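You operate a simulated robot arm through the tools that you are given. There is no shell and no other tool.

The job below is to be done with a simulated robot arm. You get a single attempt, and the scene is never put back.

JOB
Shut the press down and return the grey cover to the yellow tray.
Fine: press switch off first, air line valve closed, ram dial to 2 bar, press tray pushed in.

Only the result counts: the job must be done as asked and must still hold three seconds after the hand-in. Knocking over, shifting, dropping, spilling or breaking anything else fails it. Lids that push on must go on centred and level and be pressed home; caps that screw on are set level and turned clockwise until they are tight.

ROBOT AND FRAMES
A 7-joint arm with a four-finger gripper, fixed in place. Base frame: the origin is on the floor under the middle of its stand, x ahead of it, y to its left, z up. Units: mm, degrees, N and s.
It reaches about 1223 mm from its shoulder. Its first joint turns from -69.0 to 172.0 degrees. Payload 3.67 kg.
Tool frame: the origin (TCP) lies between the finger pads and is the grasp point; the fingertips stand 28 mm ahead of it; z points along the fingers, y is the line along which they close. The gripper opens to 112 mm; its body begins 73 mm behind the TCP.
Orientation is that of the tool frame in the base frame, as a unit quaternion [w, x, y, z]. With the fingers straight down and closing along the base's y, the tool's x points along the base's -x, its y along +y and its z along -z.

CONTROLS
- The arm moves only by the tool play_rows. Its arguments are lists of equal length, an entry for each row: "slide": the shift along the tool's x, y, z in mm, a list of three; "angular": the turn, a rotation vector about the tool's x, y, z in degrees, a list of three; "gripper": the opening, from 0 (shut) to 1 (fully open). In form: {"slide": [[tx, ty, tz], ...], "angular": [[rx, ry, rz], ...], "gripper": [gripper, ...]}. A call has 1 to 20 rows; each row shifts and turns the commanded pose from where the row before left it, along the tool's axes as they then stand. A row lasts 0.2 s, in which the tool goes at most 50 mm and 8.6 degrees; a call with a longer step from one row to the next is refused whole, and so is a gripper value outside its range. A pose out of reach is approached as far as the arm can. The call stops where the force on the tool passes 70 N (or 10 N more than at its start, if that is more) or the arm is blocked; 0.2 s more then pass. The fingers move at their own pace (about 102.5 mm/s each) and stop on an object; they squeeze with about 30 N. The grip force told is the motor's: it shows also when the fingers shut on nothing. Time passes only in rows, and 0.2 s behind the last, so rows that do not move let the fingers close. The reply holds the time, the measured pose of the TCP, the force on the tool along the base axes, the opening and the grip force, in the units named above and with some noise, with the torque about the TCP (base axes, N m) and any sound that the robot's microphone picked up.
- Cameras (640 x 400 px; columns grow to the right, rows downward): "scene" is fixed at [49.5, 501.3, 1628]; the picture's right is [-0.76, -0.65, 0.00], its down [-0.27, 0.32, -0.91] and it looks along [0.59, -0.69, -0.42] (base axes); focal length 340 px, centre (320, 200). "wrist" rides on the gripper at [60, -18, -104] in the tool frame; the picture's right is [0.29, 0.96, 0.00], its down [-0.80, 0.24, -0.55] and it looks along [-0.53, 0.16, 0.83] (tool axes); focal length 234 px, centre (320, 200). There is no depth. A picture from a camera that has moved, and an enlarged one, comes with that camera's place and axes in the base frame and with its lens.
- grab_frame(camera): a new picture of that camera. It takes no simulated time.
- move_column(by): slides the trunk up (or, below 0, down) by that many mm; the arm rides with it, the base frame stays. It gives what a move gives, with no picture.
- zoom(camera, box): a new picture of the part [left, top, right, bottom] of that camera's present view, enlarged. It takes no simulated time.
- sign_off(): hands the job in; it is judged then, once.

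Nothing tells you positions but the pictures and the camera data. Unless the task says otherwise, let go and move clear before handing in.

The tools are called after "Emit:" as a command line: name --argument value ..., lists and objects as JSON in quotes. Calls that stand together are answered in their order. play_rows: Moves the arm, as the interface text tells. Its arguments: {"type":"object","properties":{"slide":{"type":"array"},"angular":{"type":"array"},"gripper":{"type":"array"}},"required":["slide","angular","gripper"]} The other tools are called the same way: move_column (by) moves the trunk up or down; grab_frame (camera) takes a picture; zoom (camera, box) takes an enlarged picture of a part of a camera's view; sign_off () hands the job in.

At the start:

```text
t: 0.0
ee_pos: [790.9, -390.4, 1496.2]
orientation: [0.0, 0.0, 1.0, 0.0]
ft_force: [-0.3, -0.3, -0.1]
wrist_torque: [0.0, 0.02, 0.0]
width: 112.1
grip_force: 0.0
trunk travel left (down, up): [-750.0, 90.0]
```

scene: 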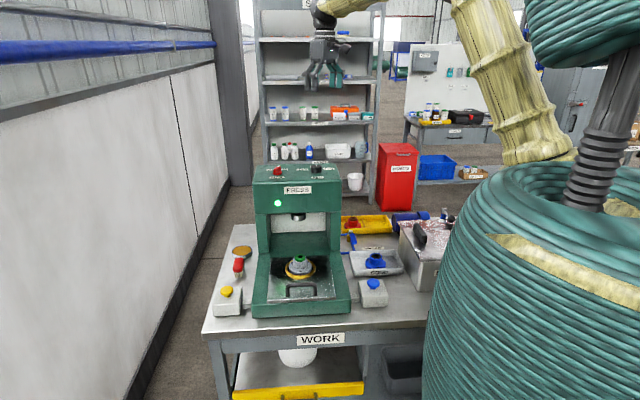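
wrist: 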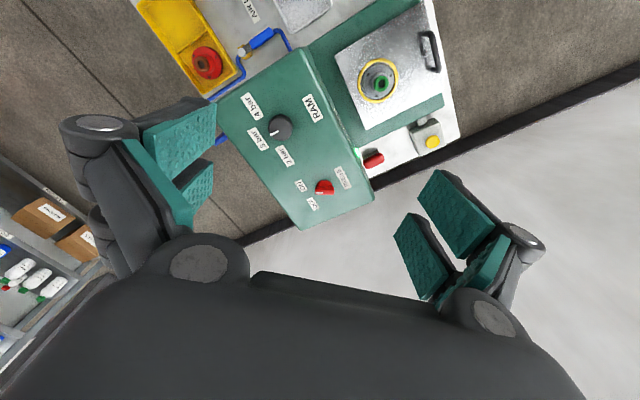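

I see a green press on a work table, with a red switch and a black RAM dial on its top, and a blue air-line valve and a yellow tray behind it. I'll zoom in for details before moving.

Emit:
zoom --camera "scene" --box '[200, 150, 360, 250]'

Emit:
zoom --camera "scene" --box '[200, 220, 360, 320]'

Emit:
zoom --camera "scene" --box '[320, 195, 480, 295]'

Emit:
zoom --camera "wrist" --box '[200, 0, 360, 100]'

Emit:
zoom --camera "wrist" --box '[220, 90, 380, 190]'

Emit:
zoom --camera "wrist" --box '[320, 20, 480, 120]'

Emit:
zoom --camera "wrist" --box '[300, 120, 460, 220]'

Emit:
zoom --camera "scene" --box '[200, 290, 440, 400]'

```text
4.00 times, centred on (280, 200) of scene
camera zoom: at [49.5, 501.3, 1628.0], right [-0.76, -0.65, 0.0], down [-0.27, 0.32, -0.91], along [0.59, -0.69, -0.42], focal length 1361 px, centre (480, 200)
```

zoom: 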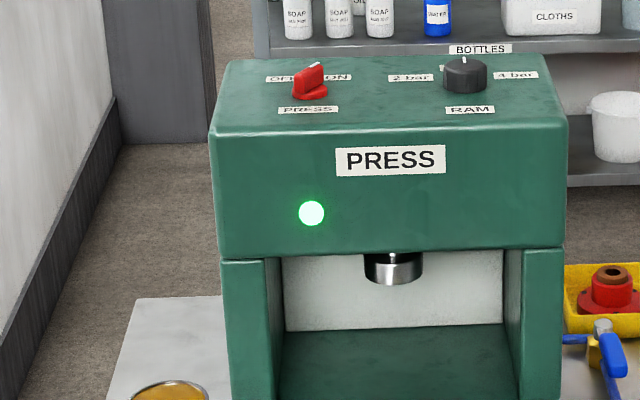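

```text
4.00 times, centred on (280, 270) of scene
camera zoom: at [49.5, 501.3, 1628.0], right [-0.76, -0.65, 0.0], down [-0.27, 0.32, -0.91], along [0.59, -0.69, -0.42], focal length 1361 px, centre (480, -80)
```

zoom: 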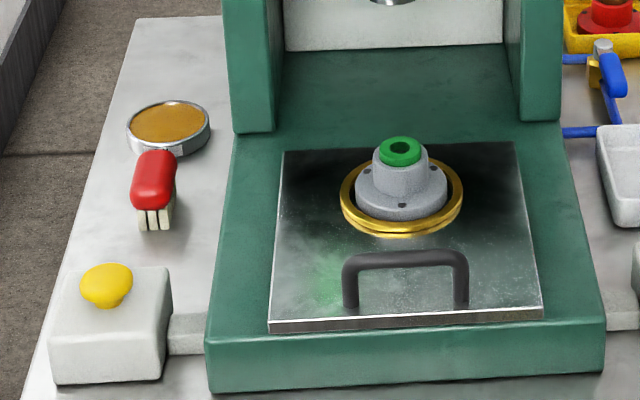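

```text
4.00 times, centred on (400, 245) of scene
camera zoom: at [49.5, 501.3, 1628.0], right [-0.76, -0.65, 0.0], down [-0.27, 0.32, -0.91], along [0.59, -0.69, -0.42], focal length 1361 px, centre (0, 20)
```

zoom: 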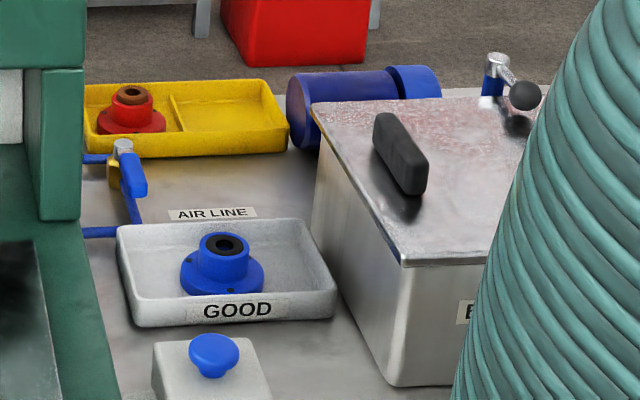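

```text
4.00 times, centred on (280, 50) of wrist
camera zoom: at [730.4, -408.3, 1601.0], right [-0.29, 0.96, 0.0], down [0.8, 0.24, 0.55], along [0.53, 0.16, -0.83], focal length 937 px, centre (480, 800)
```

zoom: 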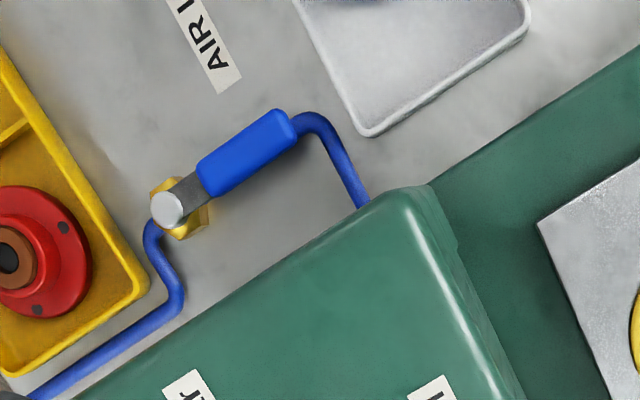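

```text
4.00 times, centred on (300, 140) of wrist
camera zoom: at [730.4, -408.3, 1601.0], right [-0.29, 0.96, 0.0], down [0.8, 0.24, 0.55], along [0.53, 0.16, -0.83], focal length 937 px, centre (400, 440)
```

zoom: 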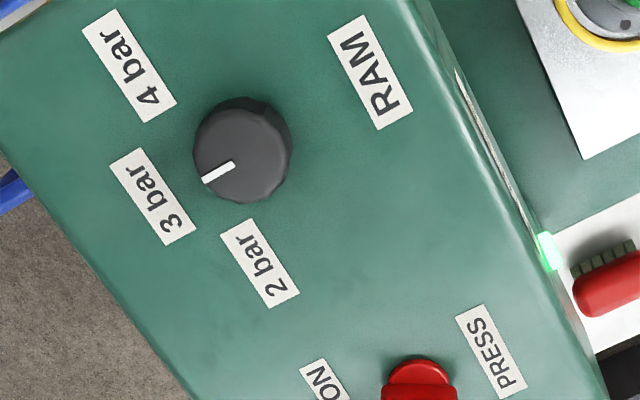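

```text
4.00 times, centred on (400, 70) of wrist
camera zoom: at [730.4, -408.3, 1601.0], right [-0.29, 0.96, 0.0], down [0.8, 0.24, 0.55], along [0.53, 0.16, -0.83], focal length 937 px, centre (0, 720)
```

zoom: 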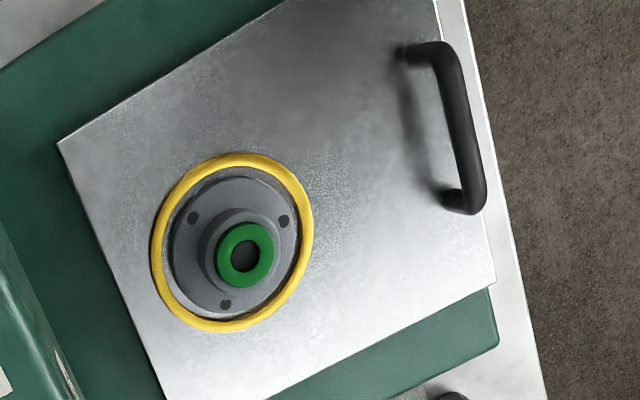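

```text
4.00 times, centred on (380, 170) of wrist
camera zoom: at [730.4, -408.3, 1601.0], right [-0.29, 0.96, 0.0], down [0.8, 0.24, 0.55], along [0.53, 0.16, -0.83], focal length 937 px, centre (80, 320)
```

zoom: 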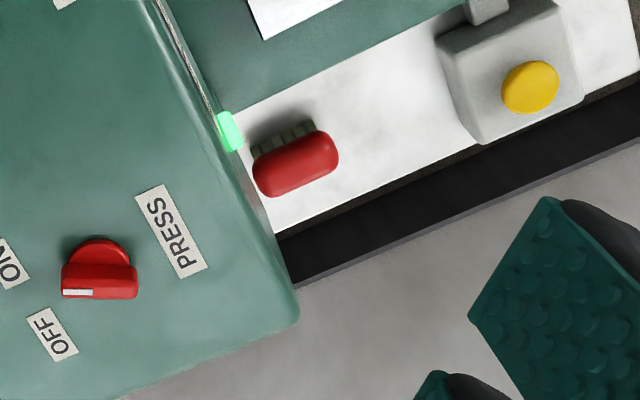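

```text
2.67 times, centred on (320, 345) of scene
camera zoom: at [49.5, 501.3, 1628.0], right [-0.76, -0.65, 0.0], down [-0.27, 0.32, -0.91], along [0.59, -0.69, -0.42], focal length 907 px, centre (320, -187)
```

zoom: 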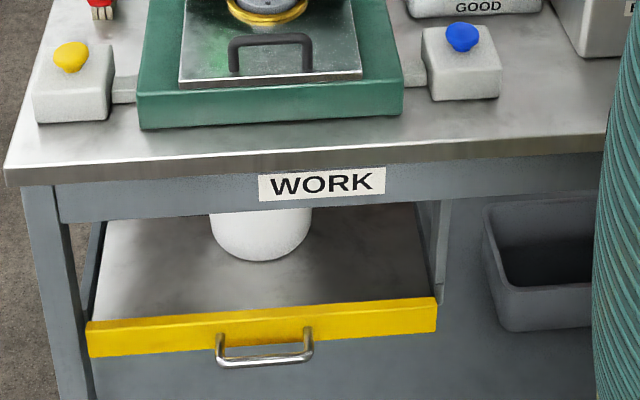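

The press switch points to ON and the dial is at 3 bar. The valve lever lies along its pipe, so it is open, and the grey cover sits on the pulled-out press tray. I'll lower the trunk for a closer look at the controls.

Emit:
move_column --by -180

Emit:
grab_frame --camera "wrist"

Emit:
grab_frame --camera "scene"

```text
t: 2.0
ee_pos: [790.3, -389.7, 1315.0]
orientation: [0.0, 0.0, 1.0, 0.001]
ft_force: [0.3, 0.5, 0.5]
wrist_torque: [-0.02, 0.03, -0.01]
width: 112.1
grip_force: 0.0
trunk travel left (down, up): [-570.0, 270.0]
```

```text
taken
camera wrist: at [730.2, -408.1, 1421.2], right [-0.29, 0.96, 0.0], down [0.8, 0.24, 0.55], along [0.53, 0.16, -0.83], focal length 234 px, centre (320, 200)
```

wrist: 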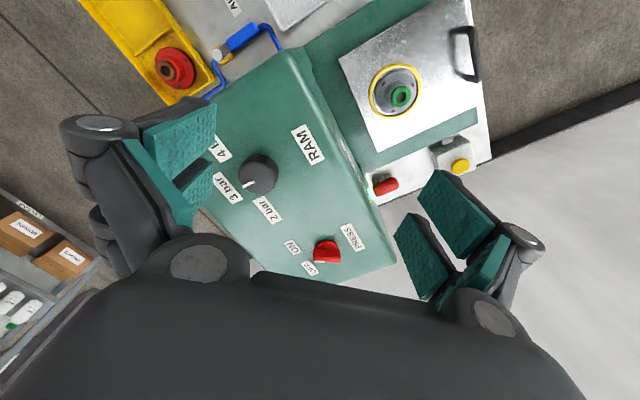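

```text
taken
```

scene: 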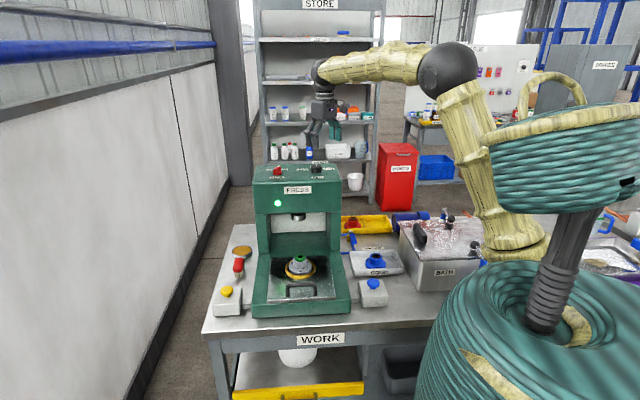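

The arm came down cleanly and the view of the panel is better. I'll zoom on the switch, dial, valve and cover to triangulate them.

Emit:
zoom --camera "wrist" --box '[270, 200, 398, 280]'

Emit:
zoom --camera "wrist" --box '[200, 130, 328, 210]'

Emit:
zoom --camera "wrist" --box '[190, 0, 318, 80]'

Emit:
zoom --camera "wrist" --box '[330, 20, 490, 120]'

Emit:
zoom --camera "wrist" --box '[80, 0, 240, 100]'

```text
5.00 times, centred on (334, 240) of wrist
camera zoom: at [730.2, -408.1, 1421.2], right [-0.29, 0.96, 0.0], down [0.8, 0.24, 0.55], along [0.53, 0.16, -0.83], focal length 1171 px, centre (250, 0)
```

zoom: 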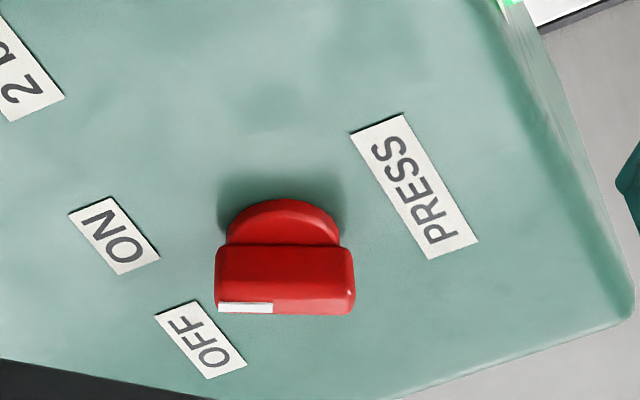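

```text
5.00 times, centred on (264, 170) of wrist
camera zoom: at [730.2, -408.1, 1421.2], right [-0.29, 0.96, 0.0], down [0.8, 0.24, 0.55], along [0.53, 0.16, -0.83], focal length 1171 px, centre (600, 350)
```

zoom: 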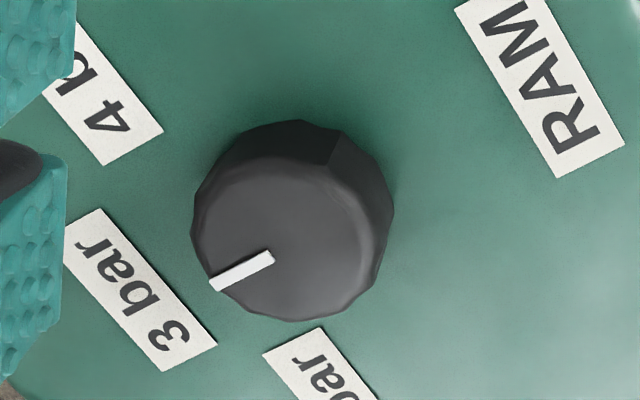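

```text
5.00 times, centred on (254, 40) of wrist
camera zoom: at [730.2, -408.1, 1421.2], right [-0.29, 0.96, 0.0], down [0.8, 0.24, 0.55], along [0.53, 0.16, -0.83], focal length 1171 px, centre (650, 1000)
```

zoom: 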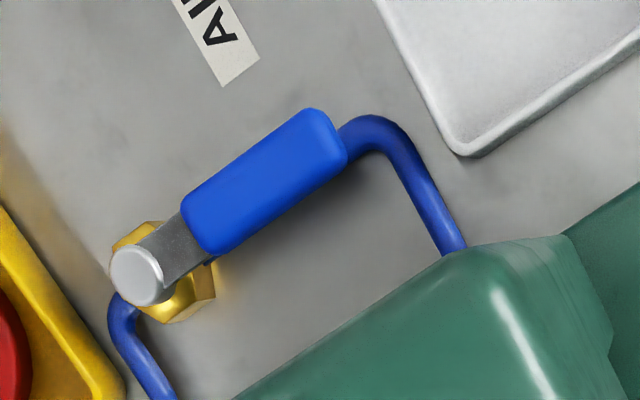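

```text
4.00 times, centred on (410, 70) of wrist
camera zoom: at [730.2, -408.1, 1421.2], right [-0.29, 0.96, 0.0], down [0.8, 0.24, 0.55], along [0.53, 0.16, -0.83], focal length 937 px, centre (-40, 720)
```

zoom: 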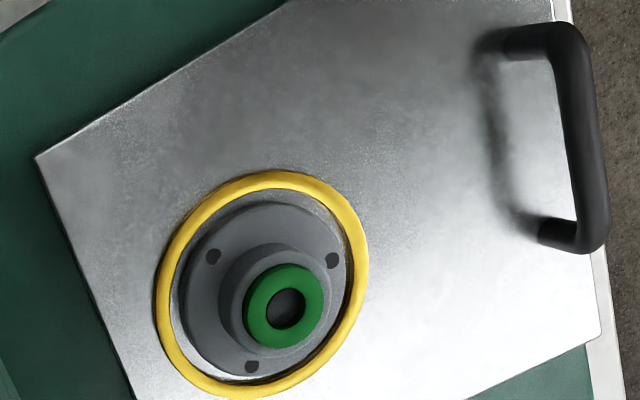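

```text
4.00 times, centred on (160, 50) of wrist
camera zoom: at [730.2, -408.1, 1421.2], right [-0.29, 0.96, 0.0], down [0.8, 0.24, 0.55], along [0.53, 0.16, -0.83], focal length 937 px, centre (960, 800)
```

zoom: 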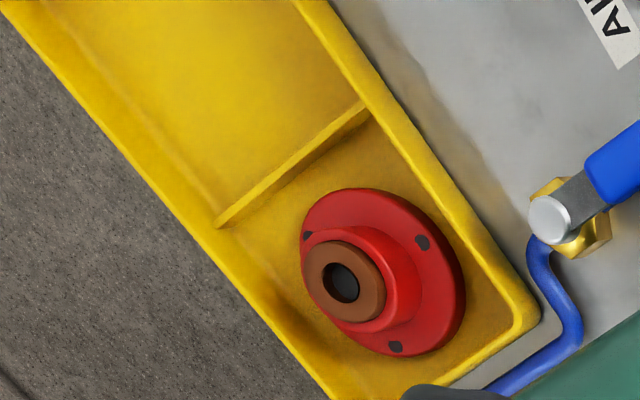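

From two heights I place the switch bar at about (969, -326), with its top at z≈1198 and the press deck at z≈1172. It points ON at about -76°, and OFF is about 60° counter-clockwise. I'll move above it and turn the gripper so the fingers close across the bar.

Emit:
play_rows --slide '[[-44.7, 16.0, 0], [-44.7, 16.0, 0], [-44.7, 16.0, 0], [-44.6, 16.2, 0], [0, 0, 0], [0, 0, 0], [0, 0, 0], [0, 0, 0], [0, 0, 0], [0, 0, 0], [0, 0, 0], [0, 0, 0], [0, 0, 0], [0, 0, 0]]' --angular '[[0, 0, 0], [0, 0, 0], [0, 0, 0], [0, 0, 0], [0, 0, 8.5], [0, 0, 8.5], [0, 0, 8.5], [0, 0, 8.5], [0, 0, 8.5], [0, 0, 8.5], [0, 0, 8.5], [0, 0, 8.5], [0, 0, 8.0], [0, 0, 0]]' --gripper '[1, 1, 1, 1, 1, 1, 1, 1, 1, 1, 1, 1, 1, 1]'

Emit:
grab_frame --camera "wrist"

Emit:
grab_frame --camera "scene"

```text
t: 5.0
ee_pos: [969.0, -323.7, 1315.3]
orientation: [0.0, 0.616, 0.787, 0.0]
ft_force: [0.4, -0.9, 0.3]
wrist_torque: [0.02, -0.01, 0.01]
width: 112.0
grip_force: 0.1
trunk travel left (down, up): [-570.0, 270.0]
```

```text
taken
camera wrist: at [937.1, -272.1, 1420.9], right [0.86, 0.51, 0.0], down [0.42, -0.72, 0.55], along [0.28, -0.48, -0.83], focal length 234 px, centre (320, 200)
```

wrist: 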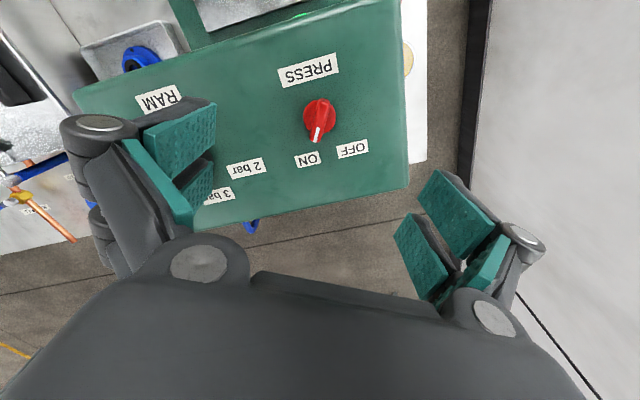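

```text
taken
```

scene: 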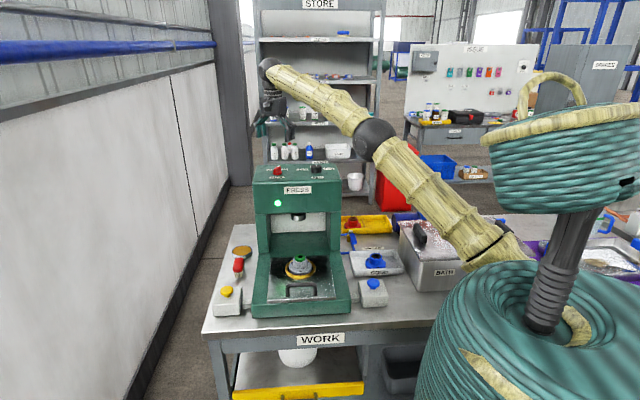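

The gripper is above the switch with the bar roughly centred. I'll zoom to check the alignment before descending.

Emit:
zoom --camera "wrist" --box '[256, 80, 384, 160]'

Emit:
zoom --camera "wrist" --box '[120, 60, 280, 220]'

```text
5.00 times, centred on (320, 120) of wrist
camera zoom: at [937.1, -272.1, 1420.9], right [0.86, 0.51, 0.0], down [0.42, -0.72, 0.55], along [0.28, -0.48, -0.83], focal length 1171 px, centre (320, 600)
```

zoom: 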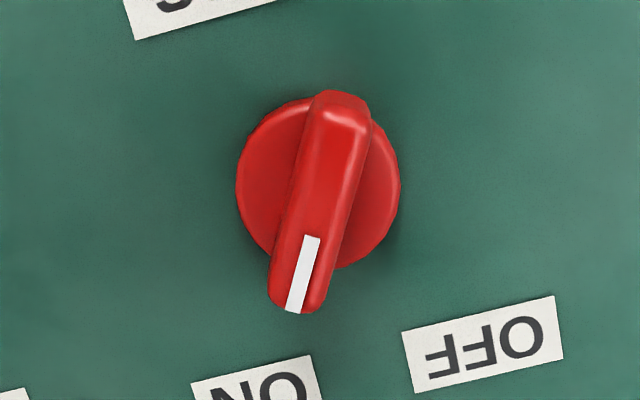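

```text
2.50 times, centred on (200, 140) of wrist
camera zoom: at [937.1, -272.1, 1420.9], right [0.86, 0.51, 0.0], down [0.42, -0.72, 0.55], along [0.28, -0.48, -0.83], focal length 585 px, centre (620, 350)
```

zoom: 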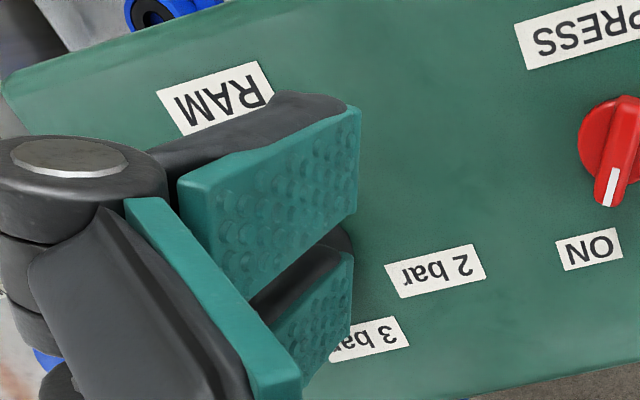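

The bar is about 38 × 10 mm, centred at (968, -325), on a 33 mm disc. I'll descend so the fingertips straddle the bar just above the disc, then close.

Emit:
play_rows --slide '[[-1, -1.3, 35], [0, 0, 35], [0, 0, 20], [0, 0, 11], [0, 0, 0]]' --angular '[[0, 0, -1.1], [0, 0, 0], [0, 0, 0], [0, 0, 0], [0, 0, 0]]' --gripper '[0.6, 0.5, 0.5, 0.5, 0.5]'

Emit:
grab_frame --camera "wrist"

Emit:
zoom --camera "scene" --box '[230, 120, 358, 200]'

```text
t: 6.2
ee_pos: [968.5, -325.5, 1215.3]
orientation: [0.001, 0.608, 0.794, -0.001]
ft_force: [0.6, 0.3, -0.4]
wrist_torque: [-0.02, 0.02, 0.01]
width: 56.2
grip_force: 0.1
trunk travel left (down, up): [-570.0, 270.0]
```

```text
taken
camera wrist: at [934.6, -273.7, 1319.4], right [0.85, 0.53, 0.0], down [0.44, -0.71, 0.55], along [0.29, -0.47, -0.83], focal length 234 px, centre (320, 200)
```

wrist: 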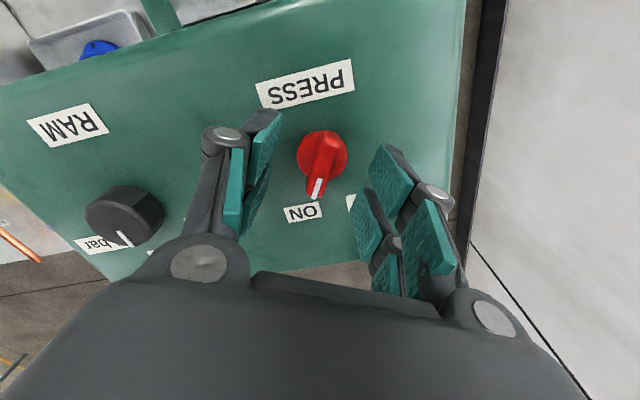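

```text
5.00 times, centred on (294, 160) of scene
camera zoom: at [49.5, 501.3, 1628.0], right [-0.76, -0.65, 0.0], down [-0.27, 0.32, -0.91], along [0.59, -0.69, -0.42], focal length 1701 px, centre (450, 400)
```

zoom: 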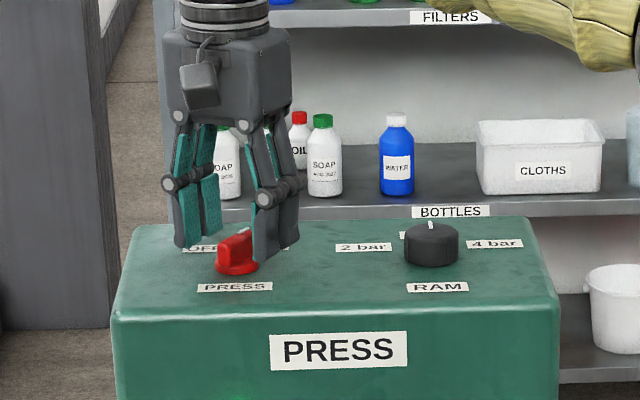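

The fingers straddle the red bar. I'll close on it gently in place and check the width.

Emit:
play_rows --slide '[[0, 0, 0], [0, 0, 0], [0, 0, 0], [0, 0, 0]]' --angular '[[0, 0, 0], [0, 0, 0], [0, 0, 0], [0, 0, 0]]' --gripper '[0.25, 0.05, 0.0, 0.0]'

Emit:
grab_frame --camera "wrist"

Emit:
zoom --camera "scene" --box '[230, 120, 358, 200]'

```text
t: 7.2
ee_pos: [968.2, -326.6, 1213.0]
orientation: [0.001, 0.608, 0.794, 0.0]
ft_force: [9.4, 0.1, 4.4]
wrist_torque: [0.06, -0.26, 0.0]
width: 11.9
grip_force: 44.9
trunk travel left (down, up): [-570.0, 270.0]
```

```text
taken
camera wrist: at [935.8, -273.6, 1319.0], right [0.85, 0.53, 0.0], down [0.44, -0.71, 0.55], along [0.29, -0.47, -0.83], focal length 234 px, centre (320, 200)
```

wrist: 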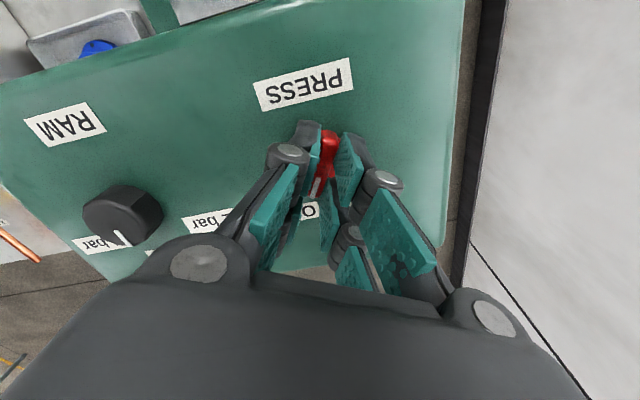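

```text
5.00 times, centred on (294, 160) of scene
camera zoom: at [49.5, 501.3, 1628.0], right [-0.76, -0.65, 0.0], down [-0.27, 0.32, -0.91], along [0.59, -0.69, -0.42], focal length 1701 px, centre (450, 400)
```

zoom: 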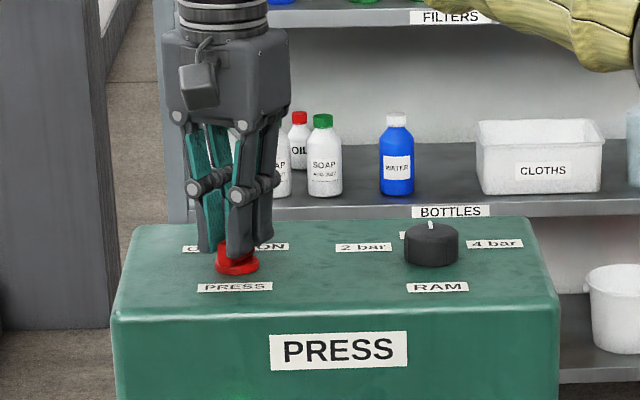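

The bar is gripped at 12 mm. Now I turn it counter-clockwise (seen from above) by 60° toward OFF.

Emit:
play_rows --slide '[[0, 0.8, 0], [0, 0, 0], [0, 0, 0], [0, 0, 0], [0, 0, 0], [0, 0, 0], [0, 0, 0], [0, 0, 0], [0, 0, 0]]' --angular '[[0, 0, -7.5], [0, 0, -7.5], [0, 0, -7.5], [0, 0, -7.5], [0, 0, -7.5], [0, 0, -7.5], [0, 0, -7.5], [0, 0, -7.5], [0, 0, 0]]' --gripper '[0, 0, 0, 0, 0, 0, 0, 0, 0]'

Emit:
zoom --camera "scene" --box '[230, 140, 358, 220]'

Emit:
grab_frame --camera "wrist"

```text
t: 9.2
ee_pos: [969.9, -324.7, 1213.5]
orientation: [-0.001, 0.129, 0.992, 0.0]
ft_force: [2.7, 4.2, -5.3]
wrist_torque: [-0.02, -0.6, -0.17]
width: 12.0
grip_force: 45.0
trunk travel left (down, up): [-570.0, 270.0]
```

```text
5.00 times, centred on (294, 180) of scene
camera zoom: at [49.5, 501.3, 1628.0], right [-0.76, -0.65, 0.0], down [-0.27, 0.32, -0.91], along [0.59, -0.69, -0.42], focal length 1701 px, centre (450, 300)
```

zoom: 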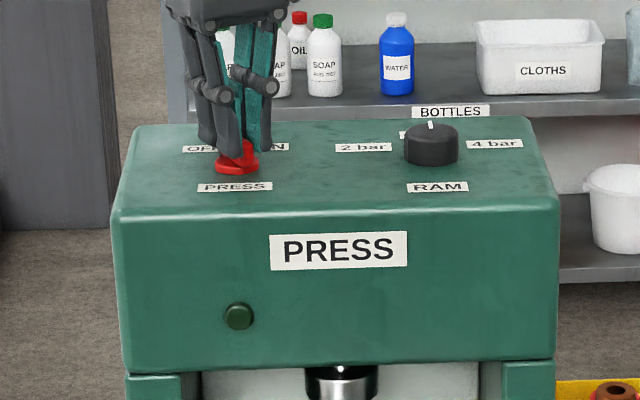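

```text
taken
camera wrist: at [907.1, -328.4, 1319.1], right [-0.03, 1.0, 0.0], down [0.83, 0.03, 0.55], along [0.55, 0.02, -0.83], focal length 234 px, centre (320, 200)
```

wrist: 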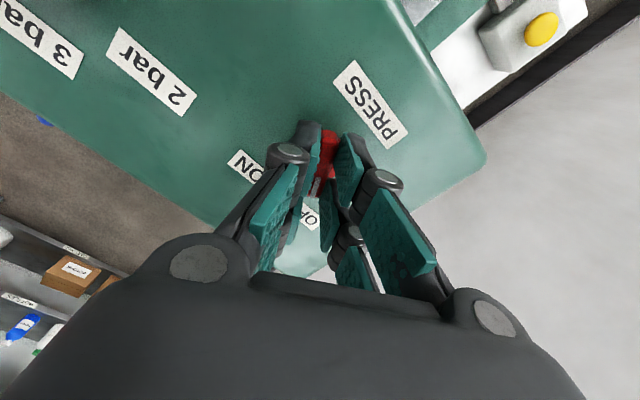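

The green lamp is out, so the switch is off. I'll nudge a couple of degrees further to seat it at its stop, then release and lift.

Emit:
play_rows --slide '[[0, 0, 0], [0, 0, 0]]' --angular '[[0, 0, -2], [0, 0, 0]]' --gripper '[0, 0]'

```text
t: 9.8
ee_pos: [970.2, -326.4, 1215.1]
orientation: [-0.001, 0.112, 0.994, 0.0]
ft_force: [-0.3, 6.2, -8.7]
wrist_torque: [0.03, -0.13, -1.61]
width: 12.1
grip_force: 45.1
trunk travel left (down, up): [-570.0, 270.0]
```

The torque shows it's against its stop. I'll back off the twist, open, and lift straight up.

Emit:
play_rows --slide '[[0, 0, 0], [0, 0, 0], [0, 0, 0], [0, 0, 0], [0, 0, -20], [0, 0, -40], [0, 0, -40], [0, 0, 0]]' --angular '[[0, 0, 1.5], [0, 0, 0], [0, 0, 0], [0, 0, 0], [0, 0, 0], [0, 0, 0], [0, 0, 0], [0, 0, 0]]' --gripper '[0, 0.3, 0.5, 0.6, 0.6, 0.7, 0.7, 0.7]'

Emit:
grab_frame --camera "wrist"

Emit:
zoom --camera "scene" --box '[230, 140, 358, 220]'

```text
t: 11.6
ee_pos: [968.8, -325.0, 1314.3]
orientation: [0.0, 0.125, 0.992, 0.0]
ft_force: [0.5, -0.1, -0.1]
wrist_torque: [0.04, 0.0, 0.0]
width: 78.2
grip_force: 0.0
trunk travel left (down, up): [-570.0, 270.0]
```

```text
taken
camera wrist: at [905.7, -329.5, 1420.1], right [-0.04, 1.0, 0.0], down [0.83, 0.03, 0.55], along [0.55, 0.02, -0.83], focal length 234 px, centre (320, 200)
```

wrist: 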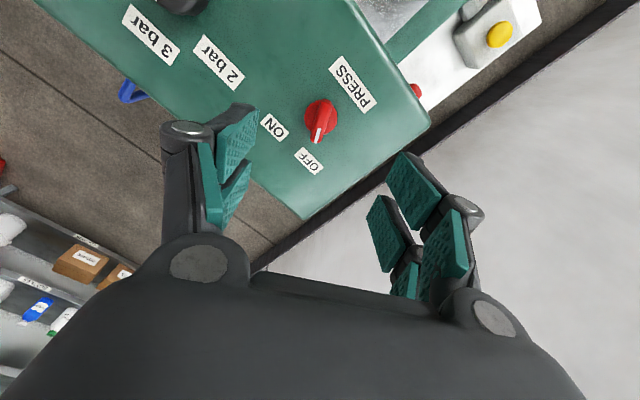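

```text
5.00 times, centred on (294, 180) of scene
camera zoom: at [49.5, 501.3, 1628.0], right [-0.76, -0.65, 0.0], down [-0.27, 0.32, -0.91], along [0.59, -0.69, -0.42], focal length 1701 px, centre (450, 300)
```

zoom: 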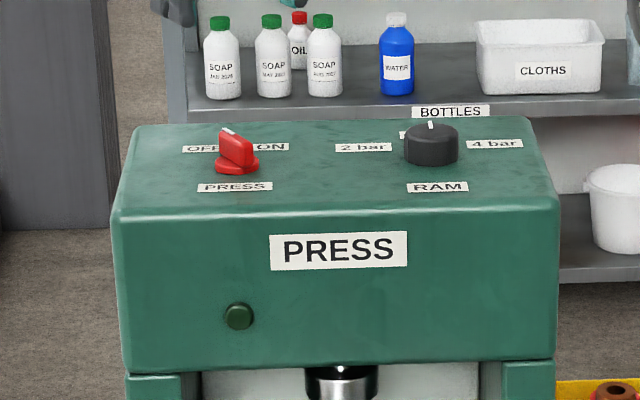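

The switch pointer is at OFF and the lamp is dark. Next is the air-line valve, so I'll move across, above it and beside the press, for a closer look.

Emit:
play_rows --slide '[[17.55, -44.9, 0], [17.55, -44.9, 0], [17.55, -44.9, 0], [17.55, -44.9, 0], [17.55, -44.9, 0], [17.55, -44.9, 0], [0, 0, 0], [0, 0, 0], [0, 0, 0], [0, 0, 0], [0, 0, 0]]' --angular '[[0, 0, 0], [0, 0, 0], [0, 0, 0], [0, 0, 0], [0, 0, 0], [0, 0, 0], [0, 0, 7.7], [0, 0, 7.7], [0, 0, 7.7], [0, 0, 7.5], [0, 0, 0]]' --gripper '[0.7, 0.7, 0.7, 0.7, 0.7, 0.7, 0.7, 0.7, 0.7, 0.7, 0.7]'

Emit:
grab_frame --camera "wrist"

Emit:
grab_frame --camera "scene"

```text
t: 14.0
ee_pos: [800.8, -560.9, 1315.0]
orientation: [0.0, 0.383, 0.924, 0.0]
ft_force: [1.0, 0.4, -0.5]
wrist_torque: [-0.02, 0.0, -0.03]
width: 78.3
grip_force: 0.0
trunk travel left (down, up): [-570.0, 270.0]
```

```text
taken
camera wrist: at [744.8, -532.1, 1419.6], right [0.47, 0.88, 0.0], down [0.73, -0.4, 0.55], along [0.49, -0.26, -0.83], focal length 234 px, centre (320, 200)
```

wrist: 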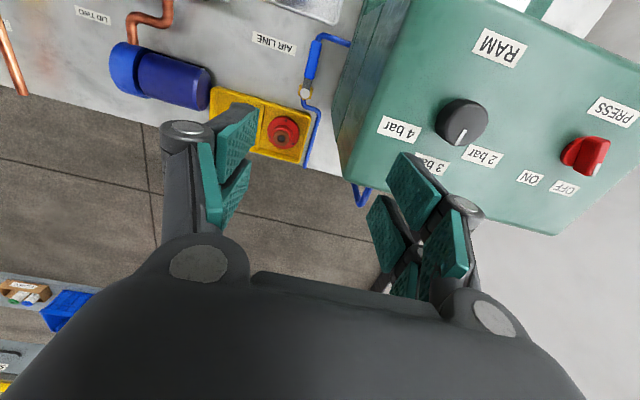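

```text
taken
```

scene: 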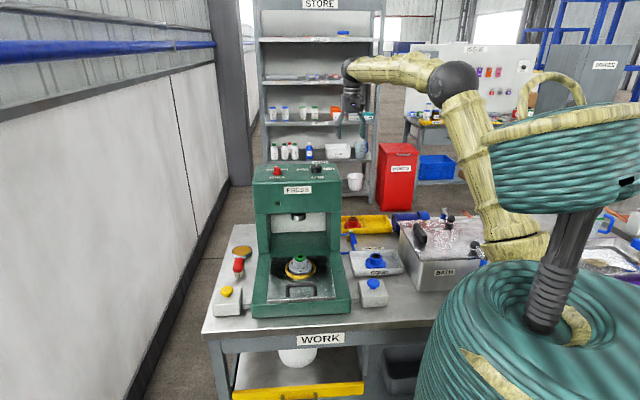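

I can see the valve beside the press, with the yellow tray behind it. I'll zoom in on both.

Emit:
zoom --camera "wrist" --box '[240, 20, 368, 100]'

Emit:
zoom --camera "wrist" --box '[200, 60, 360, 160]'

Emit:
zoom --camera "scene" --box '[320, 205, 400, 255]'

Emit:
zoom --camera "wrist" --box '[410, 80, 538, 160]'

```text
5.00 times, centred on (304, 60) of wrist
camera zoom: at [744.8, -532.1, 1419.6], right [0.47, 0.88, 0.0], down [0.73, -0.4, 0.55], along [0.49, -0.26, -0.83], focal length 1171 px, centre (400, 900)
```

zoom: 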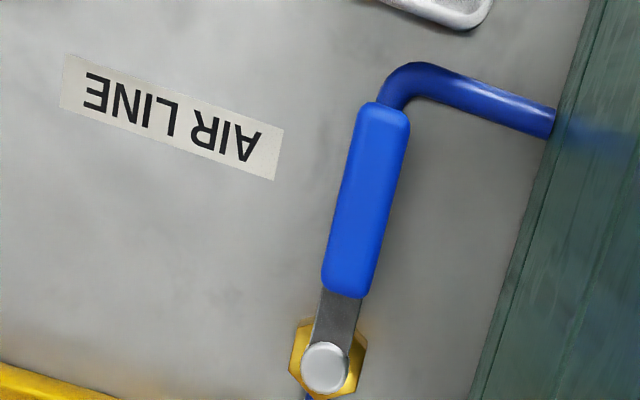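

```text
4.00 times, centred on (280, 110) of wrist
camera zoom: at [744.8, -532.1, 1419.6], right [0.47, 0.88, 0.0], down [0.73, -0.4, 0.55], along [0.49, -0.26, -0.83], focal length 937 px, centre (480, 560)
```

zoom: 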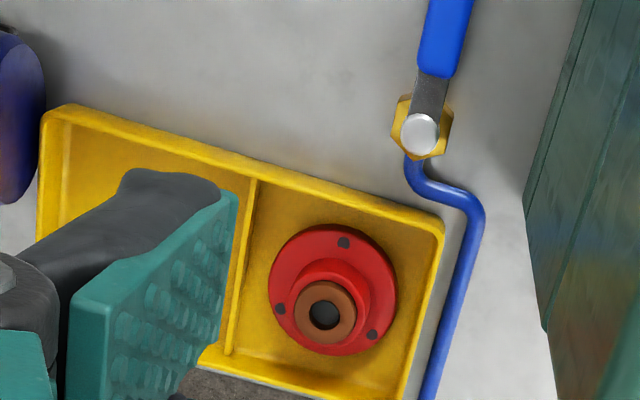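

```text
8.00 times, centred on (360, 230) of scene
camera zoom: at [49.5, 501.3, 1628.0], right [-0.76, -0.65, 0.0], down [-0.27, 0.32, -0.91], along [0.59, -0.69, -0.42], focal length 2721 px, centre (0, -40)
```

zoom: 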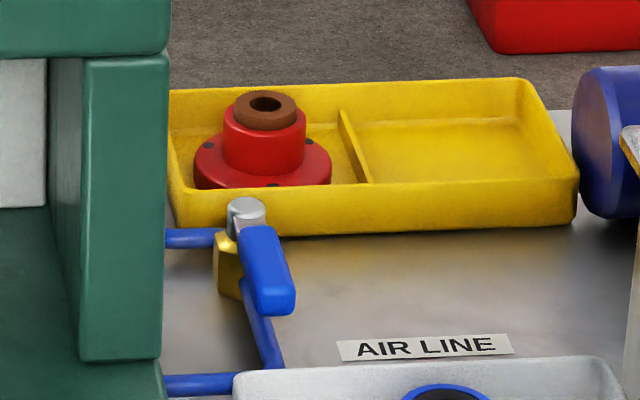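

```text
5.00 times, centred on (474, 120) of wrist
camera zoom: at [744.8, -532.1, 1419.6], right [0.47, 0.88, 0.0], down [0.73, -0.4, 0.55], along [0.49, -0.26, -0.83], focal length 1171 px, centre (-450, 600)
```

zoom: 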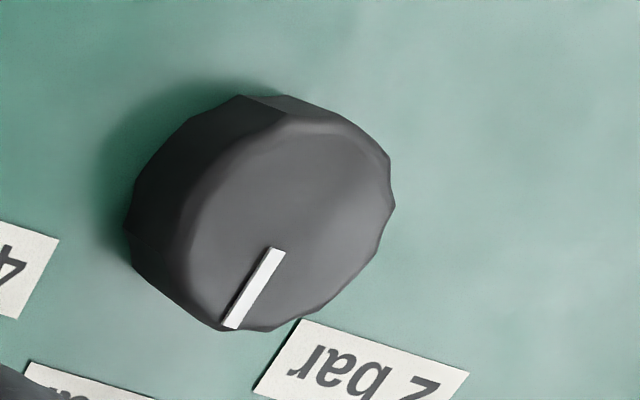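

The lever runs from the pivot at about (806, -601, 873) toward the press front, with a blue grip 29–98 mm out, and the press wall is about 69 mm to one side. It can only close by swinging away from the press. I'll line up over the grip and lower the trunk partway.

Emit:
play_rows --slide '[[38, -24, 0], [0, 0, 0]]' --angular '[[0, 0, 0], [0, 0, 0]]' --gripper '[0.45, 0.45]'

Emit:
move_column --by -150

Emit:
grab_frame --camera "wrist"

Emit:
grab_frame --camera "scene"

```text
t: 14.6
ee_pos: [758.9, -552.5, 1312.2]
orientation: [-0.001, 0.383, 0.924, 0.0]
ft_force: [0.2, 0.1, -0.7]
wrist_torque: [0.04, 0.12, -0.02]
width: 50.5
grip_force: 0.2
trunk travel left (down, up): [-570.0, 270.0]
```

```text
t: 16.4
ee_pos: [755.8, -550.0, 1165.4]
orientation: [0.0, 0.382, 0.924, 0.0]
ft_force: [-0.5, 0.5, 0.7]
wrist_torque: [-0.03, 0.0, -0.01]
width: 50.5
grip_force: 0.0
trunk travel left (down, up): [-420.0, 420.0]
```

```text
taken
camera wrist: at [700.7, -521.4, 1270.4], right [0.47, 0.88, 0.0], down [0.73, -0.39, 0.55], along [0.49, -0.26, -0.83], focal length 234 px, centre (320, 200)
```

wrist: 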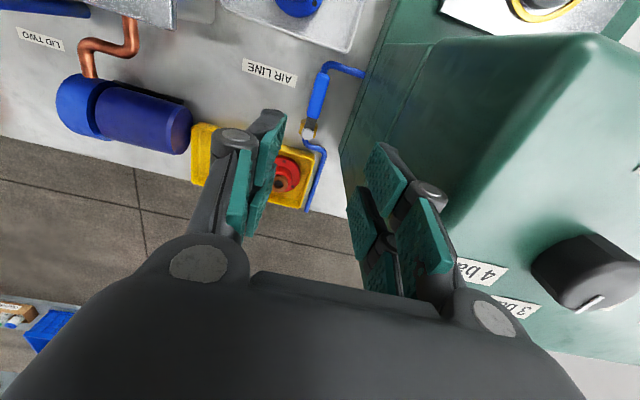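

```text
taken
```

scene: 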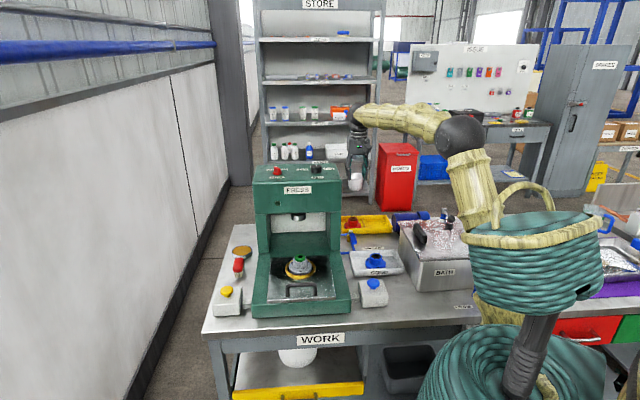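

The gripper is now level with the press head. I'll check the side clearance in the scene view and refine the lever position.

Emit:
zoom --camera "scene" --box '[300, 100, 428, 260]'

Emit:
zoom --camera "wrist" --box '[260, 40, 388, 140]'

```text
2.50 times, centred on (364, 180) of scene
camera zoom: at [49.5, 501.3, 1628.0], right [-0.76, -0.65, 0.0], down [-0.27, 0.32, -0.91], along [0.59, -0.69, -0.42], focal length 850 px, centre (210, 250)
```

zoom: 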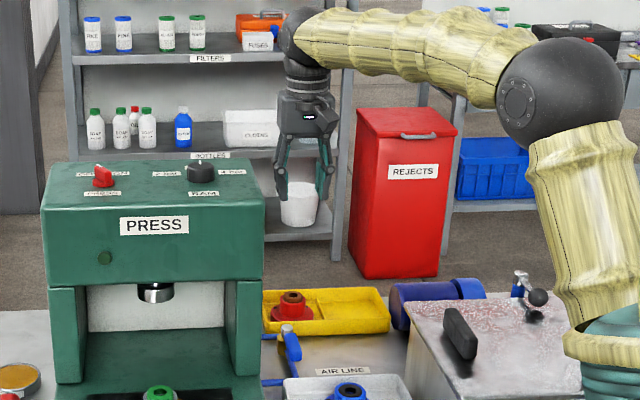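

```text
4.00 times, centred on (324, 90) of wrist
camera zoom: at [700.7, -521.4, 1270.4], right [0.47, 0.88, 0.0], down [0.73, -0.39, 0.55], along [0.49, -0.26, -0.83], focal length 937 px, centre (304, 640)
```

zoom: 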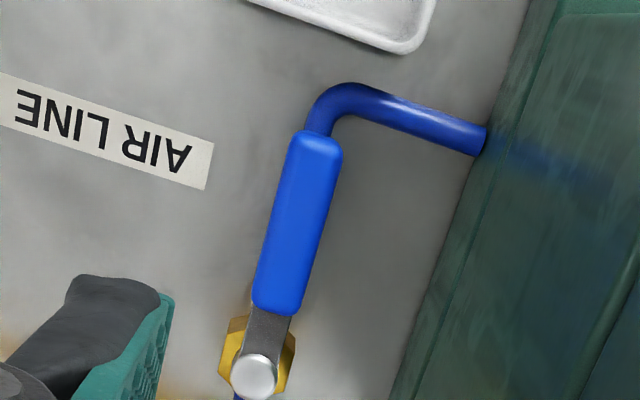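

Clearance is good and the lever sits directly beneath. I'll lower further.

Emit:
move_column --by -200

Emit:
grab_frame --camera "wrist"

Emit:
zoom --camera "scene" --box '[300, 100, 460, 260]'

```text
t: 18.5
ee_pos: [756.2, -550.7, 965.2]
orientation: [0.0, 0.383, 0.924, 0.001]
ft_force: [0.3, -0.2, -0.3]
wrist_torque: [-0.01, 0.01, 0.03]
width: 50.6
grip_force: 0.0
trunk travel left (down, up): [-220.0, 620.0]
```

```text
taken
camera wrist: at [700.7, -521.3, 1070.4], right [0.47, 0.88, 0.0], down [0.73, -0.39, 0.55], along [0.49, -0.26, -0.83], focal length 234 px, centre (320, 200)
```

wrist: 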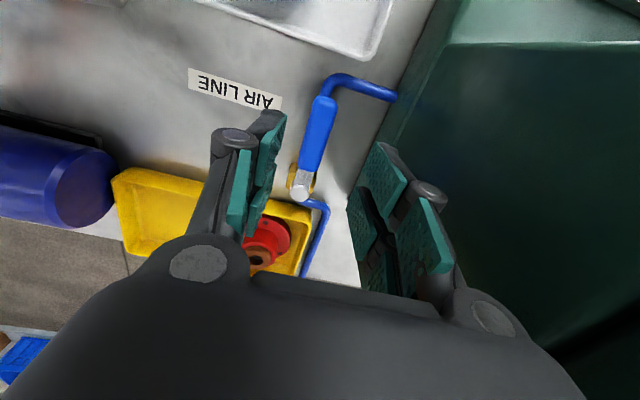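

```text
2.50 times, centred on (380, 180) of scene
camera zoom: at [49.5, 501.3, 1628.0], right [-0.76, -0.65, 0.0], down [-0.27, 0.32, -0.91], along [0.59, -0.69, -0.42], focal length 850 px, centre (170, 250)
```

zoom: 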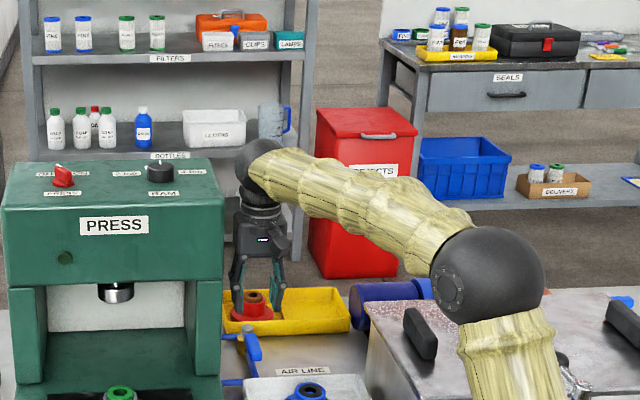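

The lever is centred between the open fingers. I'll descend around the blue grip and close.

Emit:
play_rows --slide '[[0, 0.5, 35], [0, 0, 30], [0, 0, 18], [0, 0, 10], [0, 0, 0]]' --angular '[[0, 0, 0], [0, 0, 0], [0, 0, 0], [0, 0, 0], [0, 0, 0]]' --gripper '[0.45, 0.45, 0.45, 0.45, 0.45]'

Emit:
grab_frame --camera "wrist"

Emit:
zoom --camera "scene" --box '[300, 160, 428, 260]'

```text
t: 19.7
ee_pos: [756.1, -549.7, 872.5]
orientation: [0.0, 0.383, 0.924, 0.001]
ft_force: [0.5, 0.2, 0.2]
wrist_torque: [0.02, 0.02, -0.03]
width: 50.4
grip_force: 0.1
trunk travel left (down, up): [-220.0, 620.0]
```

```text
taken
camera wrist: at [701.4, -521.0, 977.2], right [0.47, 0.88, 0.0], down [0.73, -0.39, 0.55], along [0.49, -0.26, -0.83], focal length 234 px, centre (320, 200)
```

wrist: 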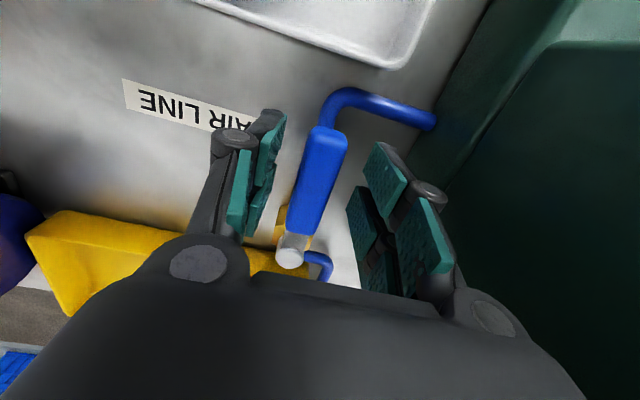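

```text
4.00 times, centred on (364, 210) of scene
camera zoom: at [49.5, 501.3, 1628.0], right [-0.76, -0.65, 0.0], down [-0.27, 0.32, -0.91], along [0.59, -0.69, -0.42], focal length 1361 px, centre (144, 160)
```

zoom: 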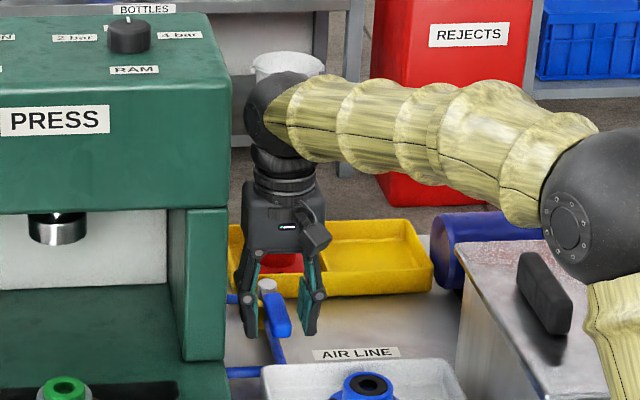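

The fingers straddle the blue grip. I'll close on it.

Emit:
play_rows --slide '[[0, 0, 0], [0, 0, 0], [0, 0, 0], [0, 0, 0]]' --angular '[[0, 0, 0], [0, 0, 0], [0, 0, 0], [0, 0, 0]]' --gripper '[0.3, 0.2, 0.1, 0.1]'

Emit:
grab_frame --camera "wrist"

```text
t: 20.7
ee_pos: [755.0, -551.8, 872.3]
orientation: [0.0, 0.383, 0.924, 0.0]
ft_force: [-5.7, -2.5, -1.5]
wrist_torque: [-0.07, 0.15, -0.24]
width: 21.8
grip_force: 44.8
trunk travel left (down, up): [-220.0, 620.0]
```

```text
taken
camera wrist: at [700.7, -521.8, 977.2], right [0.47, 0.88, 0.0], down [0.73, -0.39, 0.55], along [0.49, -0.26, -0.83], focal length 234 px, centre (320, 200)
```

wrist: 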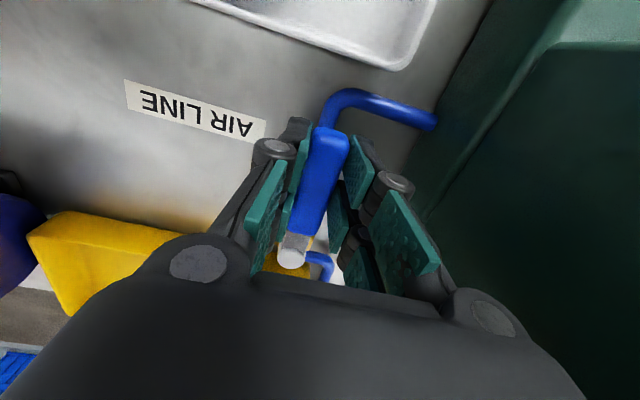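

It's gripped at 22 mm. I'll swing the lever away from the press about its pivot, first 25° to confirm it moves.

Emit:
play_rows --slide '[[-0.74, -10.36, 0], [-0.74, -10.36, 0], [-0.74, -10.36, 0]]' --angular '[[0, 0, -8.18], [0, 0, -8.18], [0, 0, -8.18]]' --gripper '[0.1, 0.1, 0.1]'

Emit:
grab_frame --camera "wrist"

```text
t: 21.5
ee_pos: [738.3, -577.6, 871.5]
orientation: [0.0, 0.177, 0.984, 0.0]
ft_force: [-12.8, -11.4, -1.5]
wrist_torque: [0.21, 0.57, -1.17]
width: 21.9
grip_force: 45.1
trunk travel left (down, up): [-220.0, 620.0]
```

```text
taken
camera wrist: at [675.8, -574.4, 977.2], right [0.06, 1.0, 0.0], down [0.83, -0.05, 0.55], along [0.55, -0.03, -0.83], focal length 234 px, centre (320, 200)
```

wrist: 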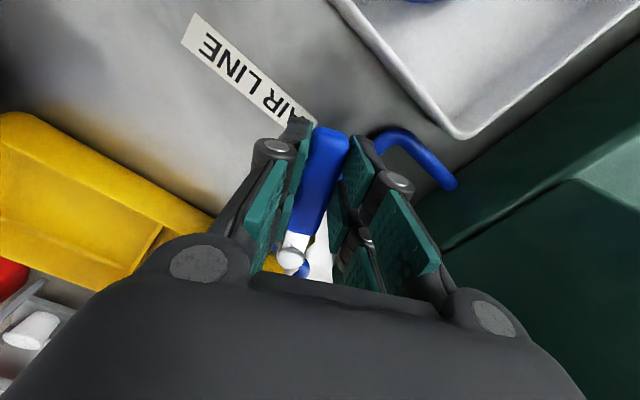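

The lever is turning. I'll continue the arc.

Emit:
play_rows --slide '[[-0.3, -10.4, 0], [-0.5, -10.5, 0], [-0.74, -10.5, 0], [-0.74, -10.36, 0]]' --angular '[[0, 0, -8.1], [0, 0, -8.1], [0, 0, -8.1], [0, 0, -8.1]]' --gripper '[0.1, 0.1, 0.1, 0.1]'

Emit:
grab_frame --camera "wrist"

```text
t: 22.5
ee_pos: [736.2, -619.9, 872.0]
orientation: [0.0, -0.106, 0.994, 0.001]
ft_force: [-1.5, -21.4, 5.9]
wrist_torque: [-0.31, 0.21, -1.52]
width: 22.1
grip_force: 44.8
trunk travel left (down, up): [-220.0, 620.0]
```

```text
taken
camera wrist: at [679.8, -651.1, 977.0], right [-0.48, 0.88, 0.0], down [0.73, 0.4, 0.56], along [0.49, 0.27, -0.83], focal length 234 px, centre (320, 200)
```

wrist: 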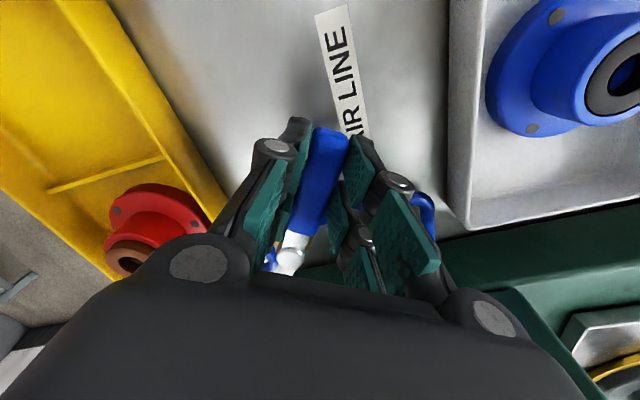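

57° done. I'll continue to the closed position at 90°.

Emit:
play_rows --slide '[[-0.74, -11.2, 0], [-0.74, -11.0, 0], [-0.74, -10.8, 0], [-0.74, -10.6, 0]]' --angular '[[0, 0, -8.1], [0, 0, -8.1], [0, 0, -8.1], [0, 0, -8.1]]' --gripper '[0.1, 0.1, 0.1, 0.1]'

Emit:
grab_frame --camera "wrist"

Emit:
zoom --camera "scene" --box '[300, 180, 428, 280]'

```text
t: 23.5
ee_pos: [755.7, -657.7, 872.8]
orientation: [0.001, -0.378, 0.926, 0.002]
ft_force: [-7.5, -20.3, 4.6]
wrist_torque: [-0.28, 0.31, -0.7]
width: 22.1
grip_force: 45.3
trunk travel left (down, up): [-220.0, 620.0]
```

```text
taken
camera wrist: at [724.7, -713.8, 977.0], right [-0.88, 0.48, 0.0], down [0.4, 0.73, 0.56], along [0.27, 0.49, -0.83], focal length 234 px, centre (320, 200)
```

wrist: 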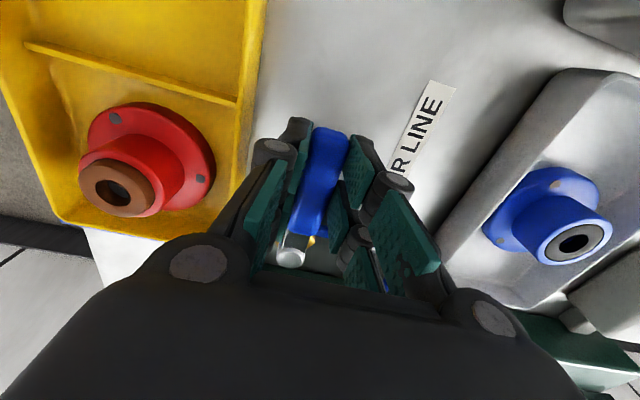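

```text
4.00 times, centred on (364, 230) of scene
camera zoom: at [49.5, 501.3, 1628.0], right [-0.76, -0.65, 0.0], down [-0.27, 0.32, -0.91], along [0.59, -0.69, -0.42], focal length 1361 px, centre (144, 80)
```

zoom: 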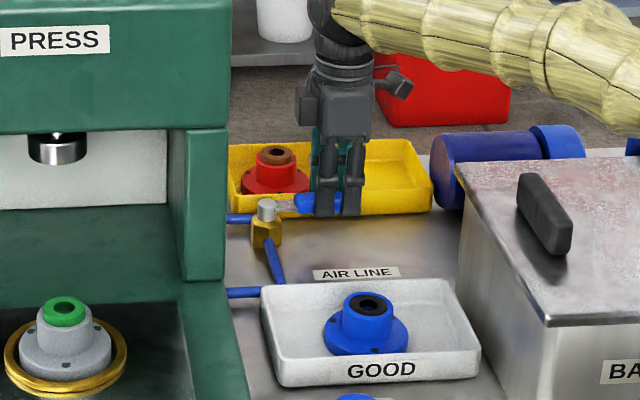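

The lever is now across the pipe. I'll push a few more degrees to feel for the stop.

Emit:
play_rows --slide '[[1.0, -3.0, 0], [0, -2.6, 0], [0, 0, 0]]' --angular '[[0, 0, -2], [0, 0, -2], [0, 0, 0]]' --gripper '[0.1, 0.1, 0.1]'

```text
t: 24.3
ee_pos: [758.4, -659.1, 872.9]
orientation: [-0.001, -0.409, 0.912, 0.002]
ft_force: [-30.3, 2.3, -9.1]
wrist_torque: [-0.8, 1.78, -1.98]
width: 23.7
grip_force: 45.2
trunk travel left (down, up): [-220.0, 620.0]
```

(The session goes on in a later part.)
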